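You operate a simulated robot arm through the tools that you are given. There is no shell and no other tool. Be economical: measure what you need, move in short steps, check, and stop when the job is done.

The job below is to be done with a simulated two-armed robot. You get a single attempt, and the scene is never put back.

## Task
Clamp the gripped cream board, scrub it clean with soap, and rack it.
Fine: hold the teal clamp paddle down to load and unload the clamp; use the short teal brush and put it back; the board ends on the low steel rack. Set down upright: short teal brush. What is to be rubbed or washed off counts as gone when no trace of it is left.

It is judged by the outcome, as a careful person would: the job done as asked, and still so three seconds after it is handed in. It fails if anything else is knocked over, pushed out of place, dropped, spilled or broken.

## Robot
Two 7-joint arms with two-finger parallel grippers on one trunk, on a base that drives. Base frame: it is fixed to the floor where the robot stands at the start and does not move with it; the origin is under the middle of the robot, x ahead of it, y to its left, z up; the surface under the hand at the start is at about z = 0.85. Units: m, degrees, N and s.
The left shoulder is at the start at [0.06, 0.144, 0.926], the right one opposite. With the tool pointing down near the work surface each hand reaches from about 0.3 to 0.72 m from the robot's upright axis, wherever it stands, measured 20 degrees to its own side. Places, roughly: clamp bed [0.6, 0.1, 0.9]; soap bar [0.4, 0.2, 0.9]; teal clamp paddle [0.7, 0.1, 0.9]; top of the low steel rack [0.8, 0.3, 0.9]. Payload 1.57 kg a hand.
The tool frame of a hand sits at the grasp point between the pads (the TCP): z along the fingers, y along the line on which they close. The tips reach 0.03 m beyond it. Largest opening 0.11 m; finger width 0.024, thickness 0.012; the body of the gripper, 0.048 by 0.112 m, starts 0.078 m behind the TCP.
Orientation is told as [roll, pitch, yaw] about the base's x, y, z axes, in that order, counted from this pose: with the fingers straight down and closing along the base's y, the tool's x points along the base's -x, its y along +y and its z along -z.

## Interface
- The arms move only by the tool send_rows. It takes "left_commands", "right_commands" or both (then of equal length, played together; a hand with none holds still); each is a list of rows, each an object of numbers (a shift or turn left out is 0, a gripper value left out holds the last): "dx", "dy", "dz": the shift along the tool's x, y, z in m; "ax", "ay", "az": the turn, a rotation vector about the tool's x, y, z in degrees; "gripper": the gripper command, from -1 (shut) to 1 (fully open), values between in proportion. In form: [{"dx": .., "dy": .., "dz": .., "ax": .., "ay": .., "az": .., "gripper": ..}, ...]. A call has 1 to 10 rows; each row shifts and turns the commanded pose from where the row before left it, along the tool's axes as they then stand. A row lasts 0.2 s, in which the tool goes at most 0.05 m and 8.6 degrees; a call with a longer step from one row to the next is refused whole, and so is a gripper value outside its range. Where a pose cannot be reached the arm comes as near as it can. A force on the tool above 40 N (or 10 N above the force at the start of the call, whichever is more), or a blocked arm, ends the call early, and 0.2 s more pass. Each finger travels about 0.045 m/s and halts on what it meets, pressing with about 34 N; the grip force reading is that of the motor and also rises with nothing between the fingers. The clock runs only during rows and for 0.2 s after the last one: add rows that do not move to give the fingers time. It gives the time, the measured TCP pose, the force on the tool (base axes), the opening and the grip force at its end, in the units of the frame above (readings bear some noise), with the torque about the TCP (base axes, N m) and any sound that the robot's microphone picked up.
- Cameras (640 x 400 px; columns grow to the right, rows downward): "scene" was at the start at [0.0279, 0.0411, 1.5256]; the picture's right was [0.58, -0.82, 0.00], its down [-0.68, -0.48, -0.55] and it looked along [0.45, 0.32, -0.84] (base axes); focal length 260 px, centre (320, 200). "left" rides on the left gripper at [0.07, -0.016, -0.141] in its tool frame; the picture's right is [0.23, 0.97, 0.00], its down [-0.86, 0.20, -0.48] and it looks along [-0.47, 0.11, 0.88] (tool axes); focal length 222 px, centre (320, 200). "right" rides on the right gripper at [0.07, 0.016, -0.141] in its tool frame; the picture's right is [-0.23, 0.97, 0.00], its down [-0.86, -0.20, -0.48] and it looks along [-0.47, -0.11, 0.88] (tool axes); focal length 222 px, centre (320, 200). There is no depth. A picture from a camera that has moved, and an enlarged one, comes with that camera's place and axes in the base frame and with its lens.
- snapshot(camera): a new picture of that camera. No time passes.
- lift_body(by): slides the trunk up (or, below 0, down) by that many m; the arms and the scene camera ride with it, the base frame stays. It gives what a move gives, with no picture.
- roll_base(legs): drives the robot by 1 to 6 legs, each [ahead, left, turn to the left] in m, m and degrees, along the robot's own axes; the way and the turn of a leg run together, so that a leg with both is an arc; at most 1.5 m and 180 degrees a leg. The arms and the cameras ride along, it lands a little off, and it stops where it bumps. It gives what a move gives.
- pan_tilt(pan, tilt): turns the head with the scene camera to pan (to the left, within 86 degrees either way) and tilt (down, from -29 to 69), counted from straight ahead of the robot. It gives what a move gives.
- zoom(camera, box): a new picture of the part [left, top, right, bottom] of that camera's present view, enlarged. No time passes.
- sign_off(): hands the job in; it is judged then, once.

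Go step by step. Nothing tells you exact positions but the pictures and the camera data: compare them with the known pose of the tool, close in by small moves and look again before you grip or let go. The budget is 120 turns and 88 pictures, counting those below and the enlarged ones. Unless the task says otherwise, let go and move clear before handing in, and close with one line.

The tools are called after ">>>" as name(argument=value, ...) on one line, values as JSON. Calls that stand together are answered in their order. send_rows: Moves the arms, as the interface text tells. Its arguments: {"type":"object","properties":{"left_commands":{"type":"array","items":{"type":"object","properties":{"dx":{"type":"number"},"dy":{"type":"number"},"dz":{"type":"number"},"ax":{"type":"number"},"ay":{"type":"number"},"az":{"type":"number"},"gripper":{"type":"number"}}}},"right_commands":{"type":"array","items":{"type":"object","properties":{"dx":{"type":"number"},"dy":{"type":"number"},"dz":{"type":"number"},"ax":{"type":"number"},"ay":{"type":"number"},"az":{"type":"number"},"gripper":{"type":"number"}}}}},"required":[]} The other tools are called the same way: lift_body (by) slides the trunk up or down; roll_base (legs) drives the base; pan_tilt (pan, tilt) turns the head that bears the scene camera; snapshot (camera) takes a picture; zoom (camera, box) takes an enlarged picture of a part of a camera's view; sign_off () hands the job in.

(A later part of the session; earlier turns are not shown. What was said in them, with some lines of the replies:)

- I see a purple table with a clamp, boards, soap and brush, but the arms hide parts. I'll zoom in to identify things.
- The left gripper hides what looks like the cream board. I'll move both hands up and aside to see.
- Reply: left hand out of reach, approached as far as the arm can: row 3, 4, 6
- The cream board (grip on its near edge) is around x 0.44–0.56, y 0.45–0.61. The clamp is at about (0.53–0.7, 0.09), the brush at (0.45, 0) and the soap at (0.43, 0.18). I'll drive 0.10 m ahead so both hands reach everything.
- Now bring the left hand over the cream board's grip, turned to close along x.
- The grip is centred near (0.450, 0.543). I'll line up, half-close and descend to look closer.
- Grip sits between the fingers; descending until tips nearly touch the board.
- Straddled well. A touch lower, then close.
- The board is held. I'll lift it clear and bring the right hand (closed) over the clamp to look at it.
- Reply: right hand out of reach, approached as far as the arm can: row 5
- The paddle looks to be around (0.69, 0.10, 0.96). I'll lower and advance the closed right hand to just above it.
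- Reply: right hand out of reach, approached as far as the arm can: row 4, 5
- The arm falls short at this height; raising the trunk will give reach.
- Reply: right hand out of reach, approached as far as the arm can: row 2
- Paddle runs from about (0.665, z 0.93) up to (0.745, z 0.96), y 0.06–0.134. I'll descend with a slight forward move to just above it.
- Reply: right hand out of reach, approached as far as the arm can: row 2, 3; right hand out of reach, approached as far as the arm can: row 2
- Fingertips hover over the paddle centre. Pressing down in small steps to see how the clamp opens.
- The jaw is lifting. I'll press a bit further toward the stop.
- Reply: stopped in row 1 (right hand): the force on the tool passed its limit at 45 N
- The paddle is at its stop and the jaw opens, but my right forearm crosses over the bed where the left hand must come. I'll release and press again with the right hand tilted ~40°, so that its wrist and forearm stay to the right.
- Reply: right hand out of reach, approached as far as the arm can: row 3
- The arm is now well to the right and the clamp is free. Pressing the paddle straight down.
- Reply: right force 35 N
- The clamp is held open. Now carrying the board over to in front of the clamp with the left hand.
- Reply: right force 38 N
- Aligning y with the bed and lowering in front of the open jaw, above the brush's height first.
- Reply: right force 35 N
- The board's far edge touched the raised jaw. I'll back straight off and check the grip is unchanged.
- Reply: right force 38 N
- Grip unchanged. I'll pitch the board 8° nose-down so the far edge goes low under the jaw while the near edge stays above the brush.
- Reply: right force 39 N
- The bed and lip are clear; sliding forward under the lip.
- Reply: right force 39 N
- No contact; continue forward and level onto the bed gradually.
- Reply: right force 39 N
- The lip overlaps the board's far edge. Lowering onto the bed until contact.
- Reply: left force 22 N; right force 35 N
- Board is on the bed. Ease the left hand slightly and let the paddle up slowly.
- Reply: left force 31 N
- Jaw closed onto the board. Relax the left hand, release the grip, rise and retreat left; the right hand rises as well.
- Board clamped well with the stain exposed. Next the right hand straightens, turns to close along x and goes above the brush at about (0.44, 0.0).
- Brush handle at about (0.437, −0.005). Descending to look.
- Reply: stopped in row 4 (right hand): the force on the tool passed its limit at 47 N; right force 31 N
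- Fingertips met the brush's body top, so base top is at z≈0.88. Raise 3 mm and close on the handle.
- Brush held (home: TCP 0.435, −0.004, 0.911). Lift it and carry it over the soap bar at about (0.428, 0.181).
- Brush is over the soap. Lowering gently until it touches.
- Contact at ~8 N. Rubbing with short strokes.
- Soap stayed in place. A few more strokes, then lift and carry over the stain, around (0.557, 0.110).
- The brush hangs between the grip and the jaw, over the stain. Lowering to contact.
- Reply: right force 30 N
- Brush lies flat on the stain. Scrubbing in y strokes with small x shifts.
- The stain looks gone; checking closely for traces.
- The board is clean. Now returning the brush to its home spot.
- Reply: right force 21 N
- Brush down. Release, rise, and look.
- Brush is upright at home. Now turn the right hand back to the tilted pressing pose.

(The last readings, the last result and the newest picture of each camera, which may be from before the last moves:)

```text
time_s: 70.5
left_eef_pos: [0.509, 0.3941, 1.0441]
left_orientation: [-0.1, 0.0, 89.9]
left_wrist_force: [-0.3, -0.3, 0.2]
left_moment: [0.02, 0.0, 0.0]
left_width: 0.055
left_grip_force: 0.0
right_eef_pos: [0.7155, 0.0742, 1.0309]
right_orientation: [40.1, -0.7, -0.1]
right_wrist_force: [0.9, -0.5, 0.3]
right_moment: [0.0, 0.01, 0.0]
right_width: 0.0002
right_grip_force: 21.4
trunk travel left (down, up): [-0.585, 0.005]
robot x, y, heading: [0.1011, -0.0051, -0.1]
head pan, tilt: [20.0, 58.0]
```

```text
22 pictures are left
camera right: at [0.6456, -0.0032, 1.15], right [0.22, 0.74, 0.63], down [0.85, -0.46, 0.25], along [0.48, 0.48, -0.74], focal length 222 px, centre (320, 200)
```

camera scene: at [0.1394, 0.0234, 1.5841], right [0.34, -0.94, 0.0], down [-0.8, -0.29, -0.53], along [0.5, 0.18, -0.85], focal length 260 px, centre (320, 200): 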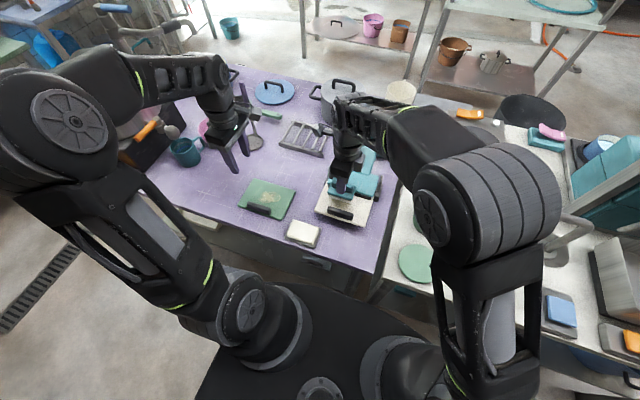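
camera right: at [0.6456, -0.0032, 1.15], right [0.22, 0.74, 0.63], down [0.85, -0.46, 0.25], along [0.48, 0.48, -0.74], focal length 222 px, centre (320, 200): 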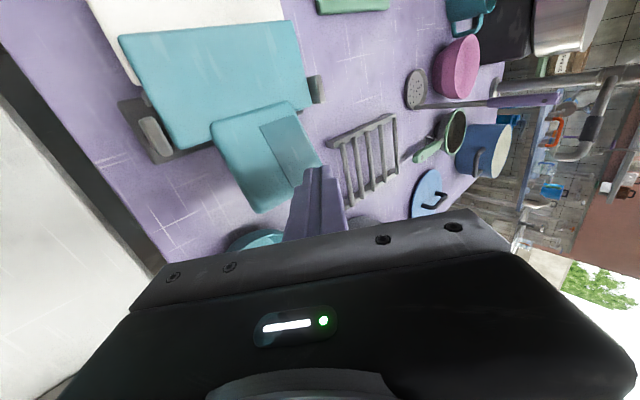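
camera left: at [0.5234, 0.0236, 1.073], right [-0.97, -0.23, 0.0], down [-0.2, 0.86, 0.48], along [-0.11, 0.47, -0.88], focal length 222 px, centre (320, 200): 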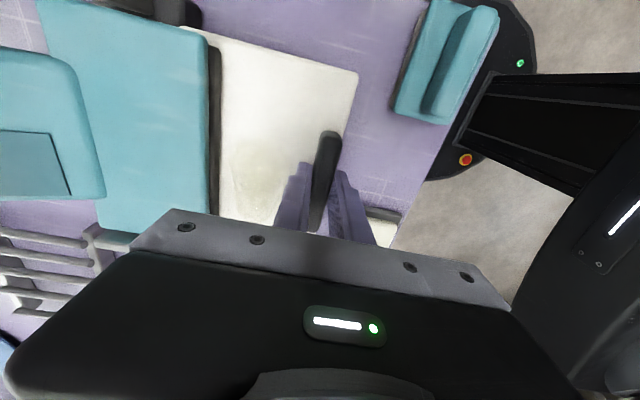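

Pressing hand ready. Now the left hand goes back over the board's grip at (0.508, 0.093).

>>> send_rows(left_commands=[{"dx": 0.043, "dy": 0.002}, {"dx": 0.043}, {"dx": 0.043}, {"dx": 0.043}, {"dx": 0.043}, {"dx": 0.043}, {"dx": 0.043}, {"dz": 0.04}, {"dz": 0.03}, {}])

>>> snapshot(camera="left")

```text
time_s: 72.7
left_eef_pos: [0.5078, 0.0942, 0.9723]
left_orientation: [0.1, 0.0, 89.9]
left_wrist_force: [-1.3, -0.5, -0.4]
left_moment: [0.01, -0.02, -0.01]
left_width: 0.0549
left_grip_force: 0.0
right_eef_pos: [0.7165, 0.0742, 1.0309]
right_orientation: [40.1, -0.7, -0.1]
right_wrist_force: [0.2, -0.8, 0.5]
right_moment: [0.02, 0.02, 0.04]
right_width: 0.0
right_grip_force: 21.3
trunk travel left (down, up): [-0.585, 0.005]
robot x, y, heading: [0.1032, 0.0022, -0.2]
head pan, tilt: [20.0, 58.0]
```

```text
21 pictures are left
camera left: at [0.5242, 0.025, 1.1138], right [-0.97, -0.23, 0.0], down [-0.2, 0.86, 0.48], along [-0.11, 0.47, -0.88], focal length 222 px, centre (320, 200)
```

left: 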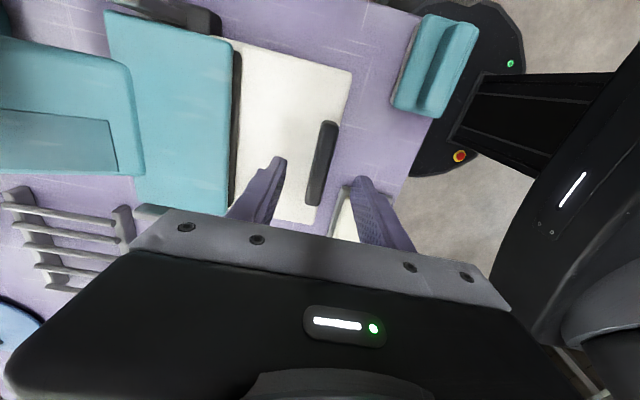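

>>> send_rows(left_commands=[{"dz": 0.02}, {"dz": 0.015}, {"gripper": -1}, {}, {}, {}])

>>> snapshot(camera="left")

```text
time_s: 74.1
left_eef_pos: [0.5088, 0.0929, 0.9384]
left_orientation: [0.1, -0.1, 90.0]
left_wrist_force: [-6.0, -0.6, -1.0]
left_moment: [0.09, 0.11, -0.07]
left_width: 0.0157
left_grip_force: 28.4
right_eef_pos: [0.7153, 0.0733, 1.0316]
right_orientation: [40.1, -0.7, -0.2]
right_wrist_force: [-0.4, 0.5, -0.5]
right_moment: [0.02, 0.01, 0.04]
right_width: 0.0
right_grip_force: 20.6
trunk travel left (down, up): [-0.585, 0.005]
robot x, y, heading: [0.1011, -0.001, -0.2]
head pan, tilt: [20.0, 58.0]
```

```text
20 pictures are left
camera left: at [0.524, 0.0243, 1.0799], right [-0.97, -0.23, 0.0], down [-0.2, 0.85, 0.48], along [-0.11, 0.47, -0.88], focal length 222 px, centre (320, 200)
```

left: 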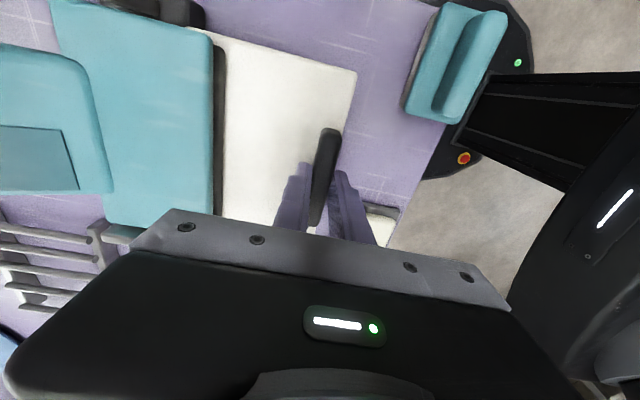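

The grip is held again. Press the paddle down.

>>> send_rows(right_commands=[{"dy": -0.008, "dz": 0.0114}, {"dy": -0.008, "dz": 0.0114}, {"dy": -0.008, "dz": 0.0114}, {"dy": -0.008, "dz": 0.0114}, {"dy": -0.008, "dz": 0.0114}, {}])

>>> snapshot(camera="left")

```text
time_s: 75.5
left_eef_pos: [0.5095, 0.0931, 0.9399]
left_orientation: [0.1, 0.0, 89.9]
left_wrist_force: [-0.4, 0.6, 0.9]
left_moment: [0.04, 0.0, 0.03]
left_width: 0.0153
left_grip_force: 32.1
right_eef_pos: [0.7175, 0.0782, 0.9619]
right_orientation: [40.1, -0.9, -0.2]
right_wrist_force: [10.2, -3.1, 10.9]
right_moment: [0.02, -0.34, -0.17]
right_width: 0.0
right_grip_force: 21.1
trunk travel left (down, up): [-0.585, 0.005]
robot x, y, heading: [0.1034, -0.0037, -0.1]
head pan, tilt: [20.0, 58.0]
```

```text
19 pictures are left
camera left: at [0.5253, 0.024, 1.0803], right [-0.97, -0.23, 0.0], down [-0.2, 0.86, 0.48], along [-0.11, 0.47, -0.88], focal length 222 px, centre (320, 200)
```

left: 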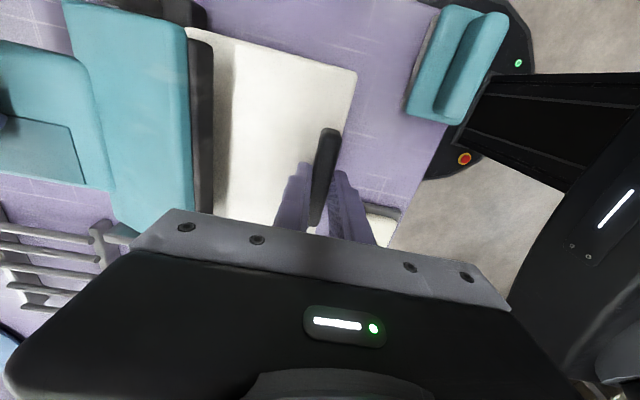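

The jaw is open; withdrawing along the reverse of the entry path.

>>> send_rows(left_commands=[{"dz": -0.005}, {"dy": 0.003, "dz": -0.006, "ax": -4}, {"dy": 0.005, "dz": -0.006, "ax": -4}, {"dy": 0.0129, "dz": 0.0018}, {"dy": 0.0149, "dz": 0.0021}, {"dy": 0.0149, "dz": 0.0021}, {"dy": 0.004, "dz": -0.002}, {}])

>>> snapshot(camera="left")

```text
time_s: 77.3
left_eef_pos: [0.4548, 0.093, 0.9587]
left_orientation: [7.8, 0.0, 89.9]
left_wrist_force: [-0.2, 0.1, -2.4]
left_moment: [-0.01, 0.11, -0.03]
left_width: 0.0156
left_grip_force: 31.2
right_eef_pos: [0.7169, 0.0779, 0.9622]
right_orientation: [40.0, -0.7, -0.1]
right_wrist_force: [8.3, -3.2, 12.3]
right_moment: [0.02, -0.25, -0.11]
right_width: 0.0
right_grip_force: 21.1
trunk travel left (down, up): [-0.585, 0.005]
robot x, y, heading: [0.1053, 0.0021, -0.0]
head pan, tilt: [20.0, 58.0]
```

```text
18 pictures are left
camera left: at [0.4893, 0.0232, 1.0965], right [-0.96, -0.23, 0.14], down [-0.13, 0.85, 0.5], along [-0.23, 0.47, -0.85], focal length 222 px, centre (320, 200)
```

left: 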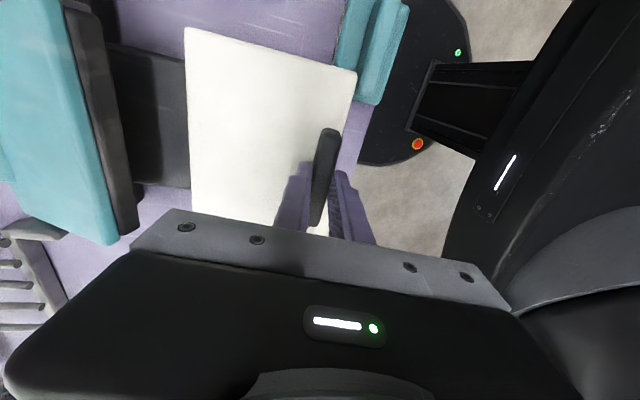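

The board is clean and free. Lift and level it, then let the paddle up and park the right hand.

>>> send_rows(left_commands=[{"dz": -0.03}, {"dz": -0.03, "ax": 4}, {"dz": -0.04, "ax": 4}, {"dx": -0.03}, {"dx": -0.04}, {"dx": -0.04}, {"dx": -0.04}, {"dx": -0.04}, {}, {}], right_commands=[{}, {}, {"dy": 0.0064, "dz": -0.0077}, {"dy": 0.0064, "dz": -0.0077}, {"dy": 0.0128, "dz": -0.0153}, {"dy": 0.0192, "dz": -0.023}, {"dx": 0.03, "dy": -0.02, "dz": -0.02}, {"dx": 0.04, "dy": -0.02, "dz": -0.02}, {"dx": 0.04, "dy": -0.02, "dz": -0.02}, {"dx": 0.04}])

>>> snapshot(camera="scene")

>>> zoom(camera="scene", box=[250, 100, 380, 200])

```text
time_s: 79.5
left_eef_pos: [0.4636, 0.2854, 1.0595]
left_orientation: [0.0, 0.2, 89.9]
left_wrist_force: [-0.1, 0.3, -2.1]
left_moment: [-0.01, 0.1, -0.02]
left_width: 0.0154
left_grip_force: 31.3
right_eef_pos: [0.5645, -0.004, 1.0373]
right_orientation: [40.0, -0.8, -0.1]
right_wrist_force: [-0.4, 0.6, 0.6]
right_moment: [-0.04, 0.01, -0.05]
right_width: 0.0
right_grip_force: 21.4
trunk travel left (down, up): [-0.585, 0.005]
robot x, y, heading: [0.1047, -0.0014, -0.2]
head pan, tilt: [20.0, 58.0]
```

```text
17 pictures are left
camera scene: at [0.1377, 0.0247, 1.5841], right [0.34, -0.94, 0.0], down [-0.8, -0.29, -0.53], along [0.5, 0.18, -0.85], focal length 260 px, centre (320, 200)
```

scene: 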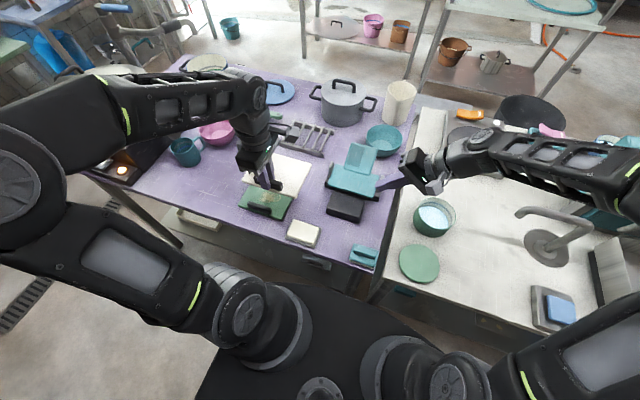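

```text
4.00 times, centred on (315, 150) of scene
camera zoom: at [0.1377, 0.0247, 1.5841], right [0.34, -0.94, 0.0], down [-0.8, -0.29, -0.53], along [0.5, 0.18, -0.85], focal length 1040 px, centre (340, 400)
```

zoom: 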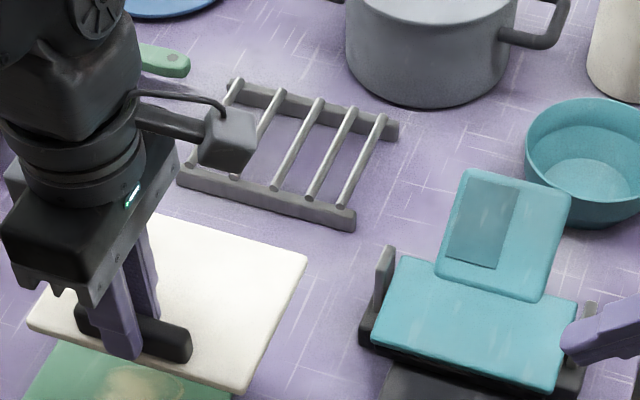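

The rack spans about x 0.735–0.87, y 0.23–0.40. Park the right hand further away and bring the board toward the rack.

>>> send_rows(left_commands=[{"dx": -0.014, "dy": -0.03}, {"dx": -0.013, "dy": -0.035}, {"dy": -0.035}, {"dy": -0.035, "dz": 0.02}, {"dy": -0.035, "dz": 0.02}, {"dy": -0.03, "dz": 0.02}, {"dy": -0.02, "dz": 0.01}, {}], right_commands=[{"dy": -0.03, "dz": -0.03}, {"dy": -0.03, "dz": -0.03}, {"dy": -0.03, "dz": -0.03}, {"dx": 0.03}, {}, {}, {}, {}])

>>> snapshot(camera="left")

>>> snapshot(camera="scene")

```text
time_s: 81.3
left_eef_pos: [0.686, 0.3092, 0.9899]
left_orientation: [0.1, 0.1, 89.9]
left_wrist_force: [-0.3, -0.2, -2.4]
left_moment: [-0.01, 0.06, -0.01]
left_width: 0.0157
left_grip_force: 31.4
right_eef_pos: [0.5326, -0.1312, 1.0494]
right_orientation: [39.9, -0.6, -0.1]
right_wrist_force: [0.5, 0.9, 0.7]
right_moment: [0.04, 0.01, 0.0]
right_width: 0.0
right_grip_force: 21.5
trunk travel left (down, up): [-0.585, 0.005]
robot x, y, heading: [0.1046, -0.0006, -0.1]
head pan, tilt: [20.0, 58.0]
```

```text
15 pictures are left
camera left: at [0.7023, 0.2398, 1.1307], right [-0.97, -0.23, 0.0], down [-0.2, 0.86, 0.48], along [-0.11, 0.47, -0.88], focal length 222 px, centre (320, 200)
```

left: 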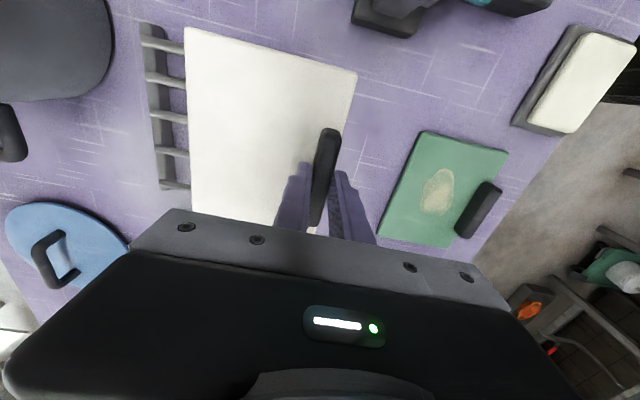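

```text
14 pictures are left
camera scene: at [0.1383, 0.0239, 1.5841], right [0.34, -0.94, 0.0], down [-0.8, -0.29, -0.53], along [0.5, 0.18, -0.85], focal length 260 px, centre (320, 200)
```

scene: 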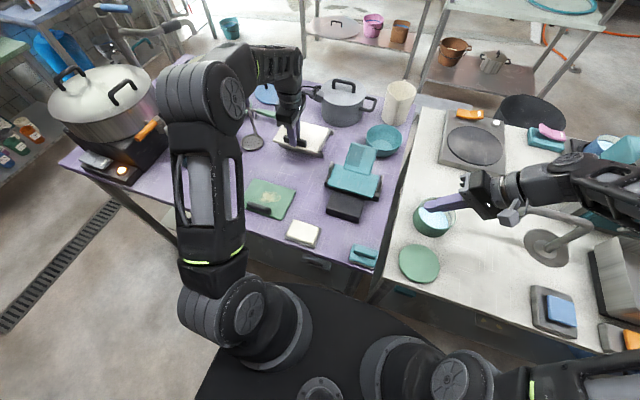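

The rack is directly ahead of the board; move forward and lower toward it.

>>> send_rows(left_commands=[{"dx": -0.009, "dy": -0.02, "dz": 0.012}, {"dy": -0.02, "dz": 0.01}, {"dy": -0.018, "dz": 0.005}, {}])

>>> snapshot(camera="left")

>>> zoom(camera="scene", box=[240, 80, 360, 180])

```text
time_s: 82.3
left_eef_pos: [0.743, 0.3168, 0.9606]
left_orientation: [0.0, 0.0, 89.9]
left_wrist_force: [-0.3, 0.3, -2.3]
left_moment: [0.01, 0.1, 0.02]
left_width: 0.0156
left_grip_force: 30.8
right_eef_pos: [0.5329, -0.1308, 1.0487]
right_orientation: [40.2, -0.7, -0.1]
right_wrist_force: [0.2, -0.7, 0.1]
right_moment: [0.0, 0.02, -0.02]
right_width: 0.0003
right_grip_force: 21.1
trunk travel left (down, up): [-0.585, 0.005]
robot x, y, heading: [0.1043, -0.003, -0.1]
head pan, tilt: [20.0, 58.0]
```

```text
13 pictures are left
camera left: at [0.7595, 0.2493, 1.1024], right [-0.97, -0.23, 0.0], down [-0.2, 0.86, 0.48], along [-0.11, 0.47, -0.88], focal length 222 px, centre (320, 200)
```

left: 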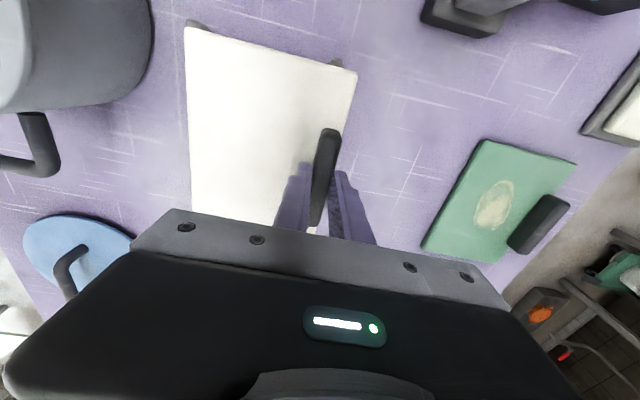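

```text
4.00 times, centred on (300, 130) of scene
camera zoom: at [0.1384, 0.0237, 1.5841], right [0.34, -0.94, 0.0], down [-0.8, -0.29, -0.53], along [0.5, 0.18, -0.85], focal length 1040 px, centre (400, 480)
```

zoom: 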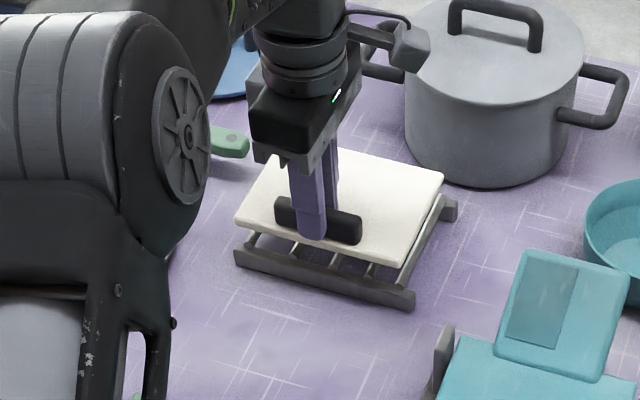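

Board hovers squarely above the rack. Small forward correction and lower until contact.

>>> send_rows(left_commands=[{"dy": -0.009, "dz": 0.008}, {"dz": 0.006}, {"dz": 0.004}, {"dz": 0.003}, {}])

```text
time_s: 83.5
left_eef_pos: [0.7531, 0.3178, 0.939]
left_orientation: [0.0, -0.1, 89.9]
left_wrist_force: [0.3, 0.3, -2.5]
left_moment: [0.0, 0.13, -0.04]
left_width: 0.0154
left_grip_force: 31.6
right_eef_pos: [0.5333, -0.1334, 1.0509]
right_orientation: [40.1, -0.6, -0.1]
right_wrist_force: [0.1, -0.9, 0.7]
right_moment: [0.0, 0.01, 0.02]
right_width: 0.0
right_grip_force: 21.1
trunk travel left (down, up): [-0.585, 0.005]
robot x, y, heading: [0.104, 0.0012, -0.1]
head pan, tilt: [20.0, 58.0]
```

>>> send_rows(left_commands=[{"dz": 0.003}, {"dz": 0.002}, {"dz": 0.002}, {}])

```text
time_s: 84.5
left_eef_pos: [0.7528, 0.3181, 0.9329]
left_orientation: [-0.1, -0.1, 89.9]
left_wrist_force: [0.3, -0.3, -1.5]
left_moment: [0.0, 0.09, 0.0]
left_width: 0.0154
left_grip_force: 31.6
right_eef_pos: [0.5329, -0.1319, 1.0488]
right_orientation: [40.0, -0.7, -0.1]
right_wrist_force: [0.1, 0.6, 0.0]
right_moment: [0.02, -0.04, 0.0]
right_width: 0.0002
right_grip_force: 21.0
trunk travel left (down, up): [-0.585, 0.005]
robot x, y, heading: [0.1012, -0.0011, -0.3]
head pan, tilt: [20.0, 58.0]
```

>>> send_rows(left_commands=[{"dz": 0.002}, {"dz": 0.002}, {"dz": 0.002}, {}])

>>> zoom(camera="scene", box=[270, 110, 350, 170])

```text
time_s: 85.5
left_eef_pos: [0.7522, 0.3182, 0.9293]
left_orientation: [-0.3, -0.1, 89.9]
left_wrist_force: [0.1, 1.4, 13.7]
left_moment: [-0.1, 0.15, 0.0]
left_width: 0.0156
left_grip_force: 30.6
right_eef_pos: [0.5323, -0.1326, 1.0493]
right_orientation: [40.1, -0.8, -0.1]
right_wrist_force: [0.8, -0.3, 0.5]
right_moment: [-0.05, 0.0, 0.03]
right_width: 0.0001
right_grip_force: 21.1
trunk travel left (down, up): [-0.585, 0.005]
robot x, y, heading: [0.1034, -0.0008, -0.1]
head pan, tilt: [20.0, 58.0]
```

```text
6.67 times, centred on (310, 140) of scene
camera zoom: at [0.1371, 0.0231, 1.5844], right [0.34, -0.94, 0.0], down [-0.8, -0.29, -0.53], along [0.5, 0.18, -0.85], focal length 1733 px, centre (387, 600)
```

zoom: 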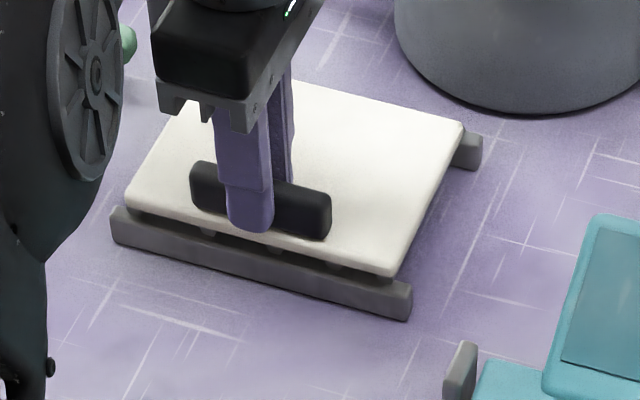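

The board rests on the rack's bars. Release gently and rise.

>>> send_rows(left_commands=[{"dz": -0.001}, {"gripper": -0.6}, {"gripper": -0.2}, {}, {"dz": -0.03}, {"dz": -0.03}, {"dy": 0.03, "dz": -0.02}, {"dy": 0.04, "dz": -0.02}, {"dy": 0.04}, {"dy": 0.04}])

>>> snapshot(camera="scene")

>>> zoom(camera="scene", box=[260, 100, 390, 200])

```text
time_s: 87.7
left_eef_pos: [0.6018, 0.3181, 1.0265]
left_orientation: [0.0, 0.0, 89.8]
left_wrist_force: [-0.1, 0.4, -0.8]
left_moment: [0.04, -0.03, 0.02]
left_width: 0.0441
left_grip_force: 0.0
right_eef_pos: [0.5311, -0.1325, 1.0498]
right_orientation: [40.0, -0.8, -0.1]
right_wrist_force: [0.0, -0.3, 1.0]
right_moment: [-0.01, 0.0, 0.02]
right_width: 0.0001
right_grip_force: 21.2
trunk travel left (down, up): [-0.585, 0.005]
robot x, y, heading: [0.1032, 0.0019, -0.2]
head pan, tilt: [20.0, 58.0]
```

```text
10 pictures are left
camera scene: at [0.1373, 0.0239, 1.5842], right [0.34, -0.94, 0.0], down [-0.8, -0.29, -0.53], along [0.5, 0.18, -0.85], focal length 260 px, centre (320, 200)
```

scene: 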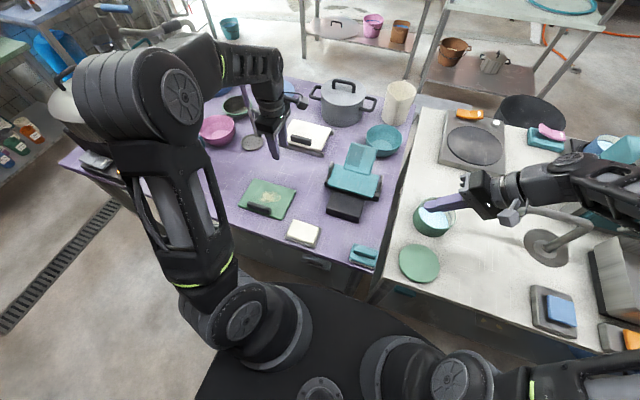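

```text
4.00 times, centred on (325, 150) of scene
camera zoom: at [0.1373, 0.0239, 1.5842], right [0.34, -0.94, 0.0], down [-0.8, -0.29, -0.53], along [0.5, 0.18, -0.85], focal length 1040 px, centre (300, 400)
```

zoom: 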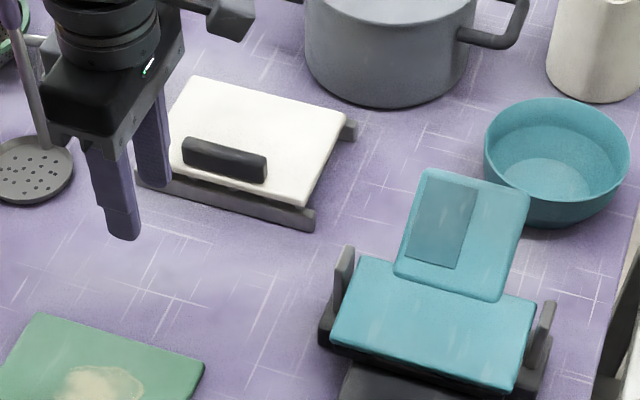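

The board lies on the rack, the clamp is closed and the brush is home. One last close look at the board's surface.

>>> zoom(camera="scene", box=[285, 112, 345, 160])

>>> zoom(camera="scene", box=[230, 170, 400, 280])

```text
8.33 times, centred on (315, 136) of scene
camera zoom: at [0.1373, 0.0239, 1.5842], right [0.34, -0.94, 0.0], down [-0.8, -0.29, -0.53], along [0.5, 0.18, -0.85], focal length 2166 px, centre (362, 733)
```

zoom: 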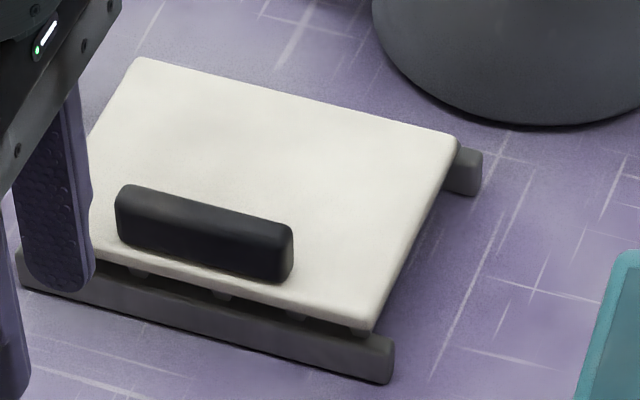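

```text
3.64 times, centred on (315, 225) of scene
camera zoom: at [0.1373, 0.0239, 1.5842], right [0.34, -0.94, 0.0], down [-0.8, -0.29, -0.53], along [0.5, 0.18, -0.85], focal length 945 px, centre (338, 109)
```

zoom: 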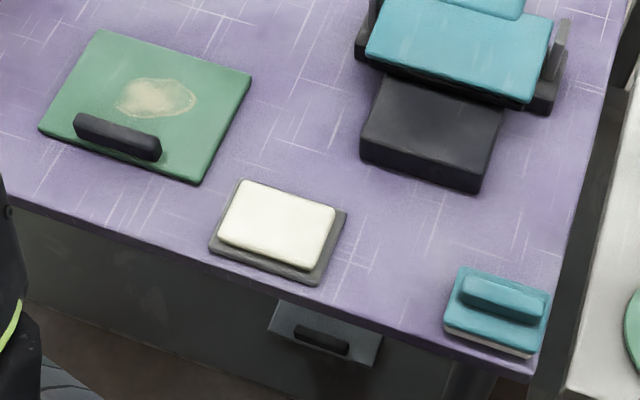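

The board is spotless on the rack, and the brush, soap and clamp are all in place. Handing in.

>>> sign_off()

```text
The job is handed in.
```

The cream board was clamped, scrubbed with soap until no stain showed, and set on the low steel rack; the short teal brush is back upright in its place and both hands are clear.
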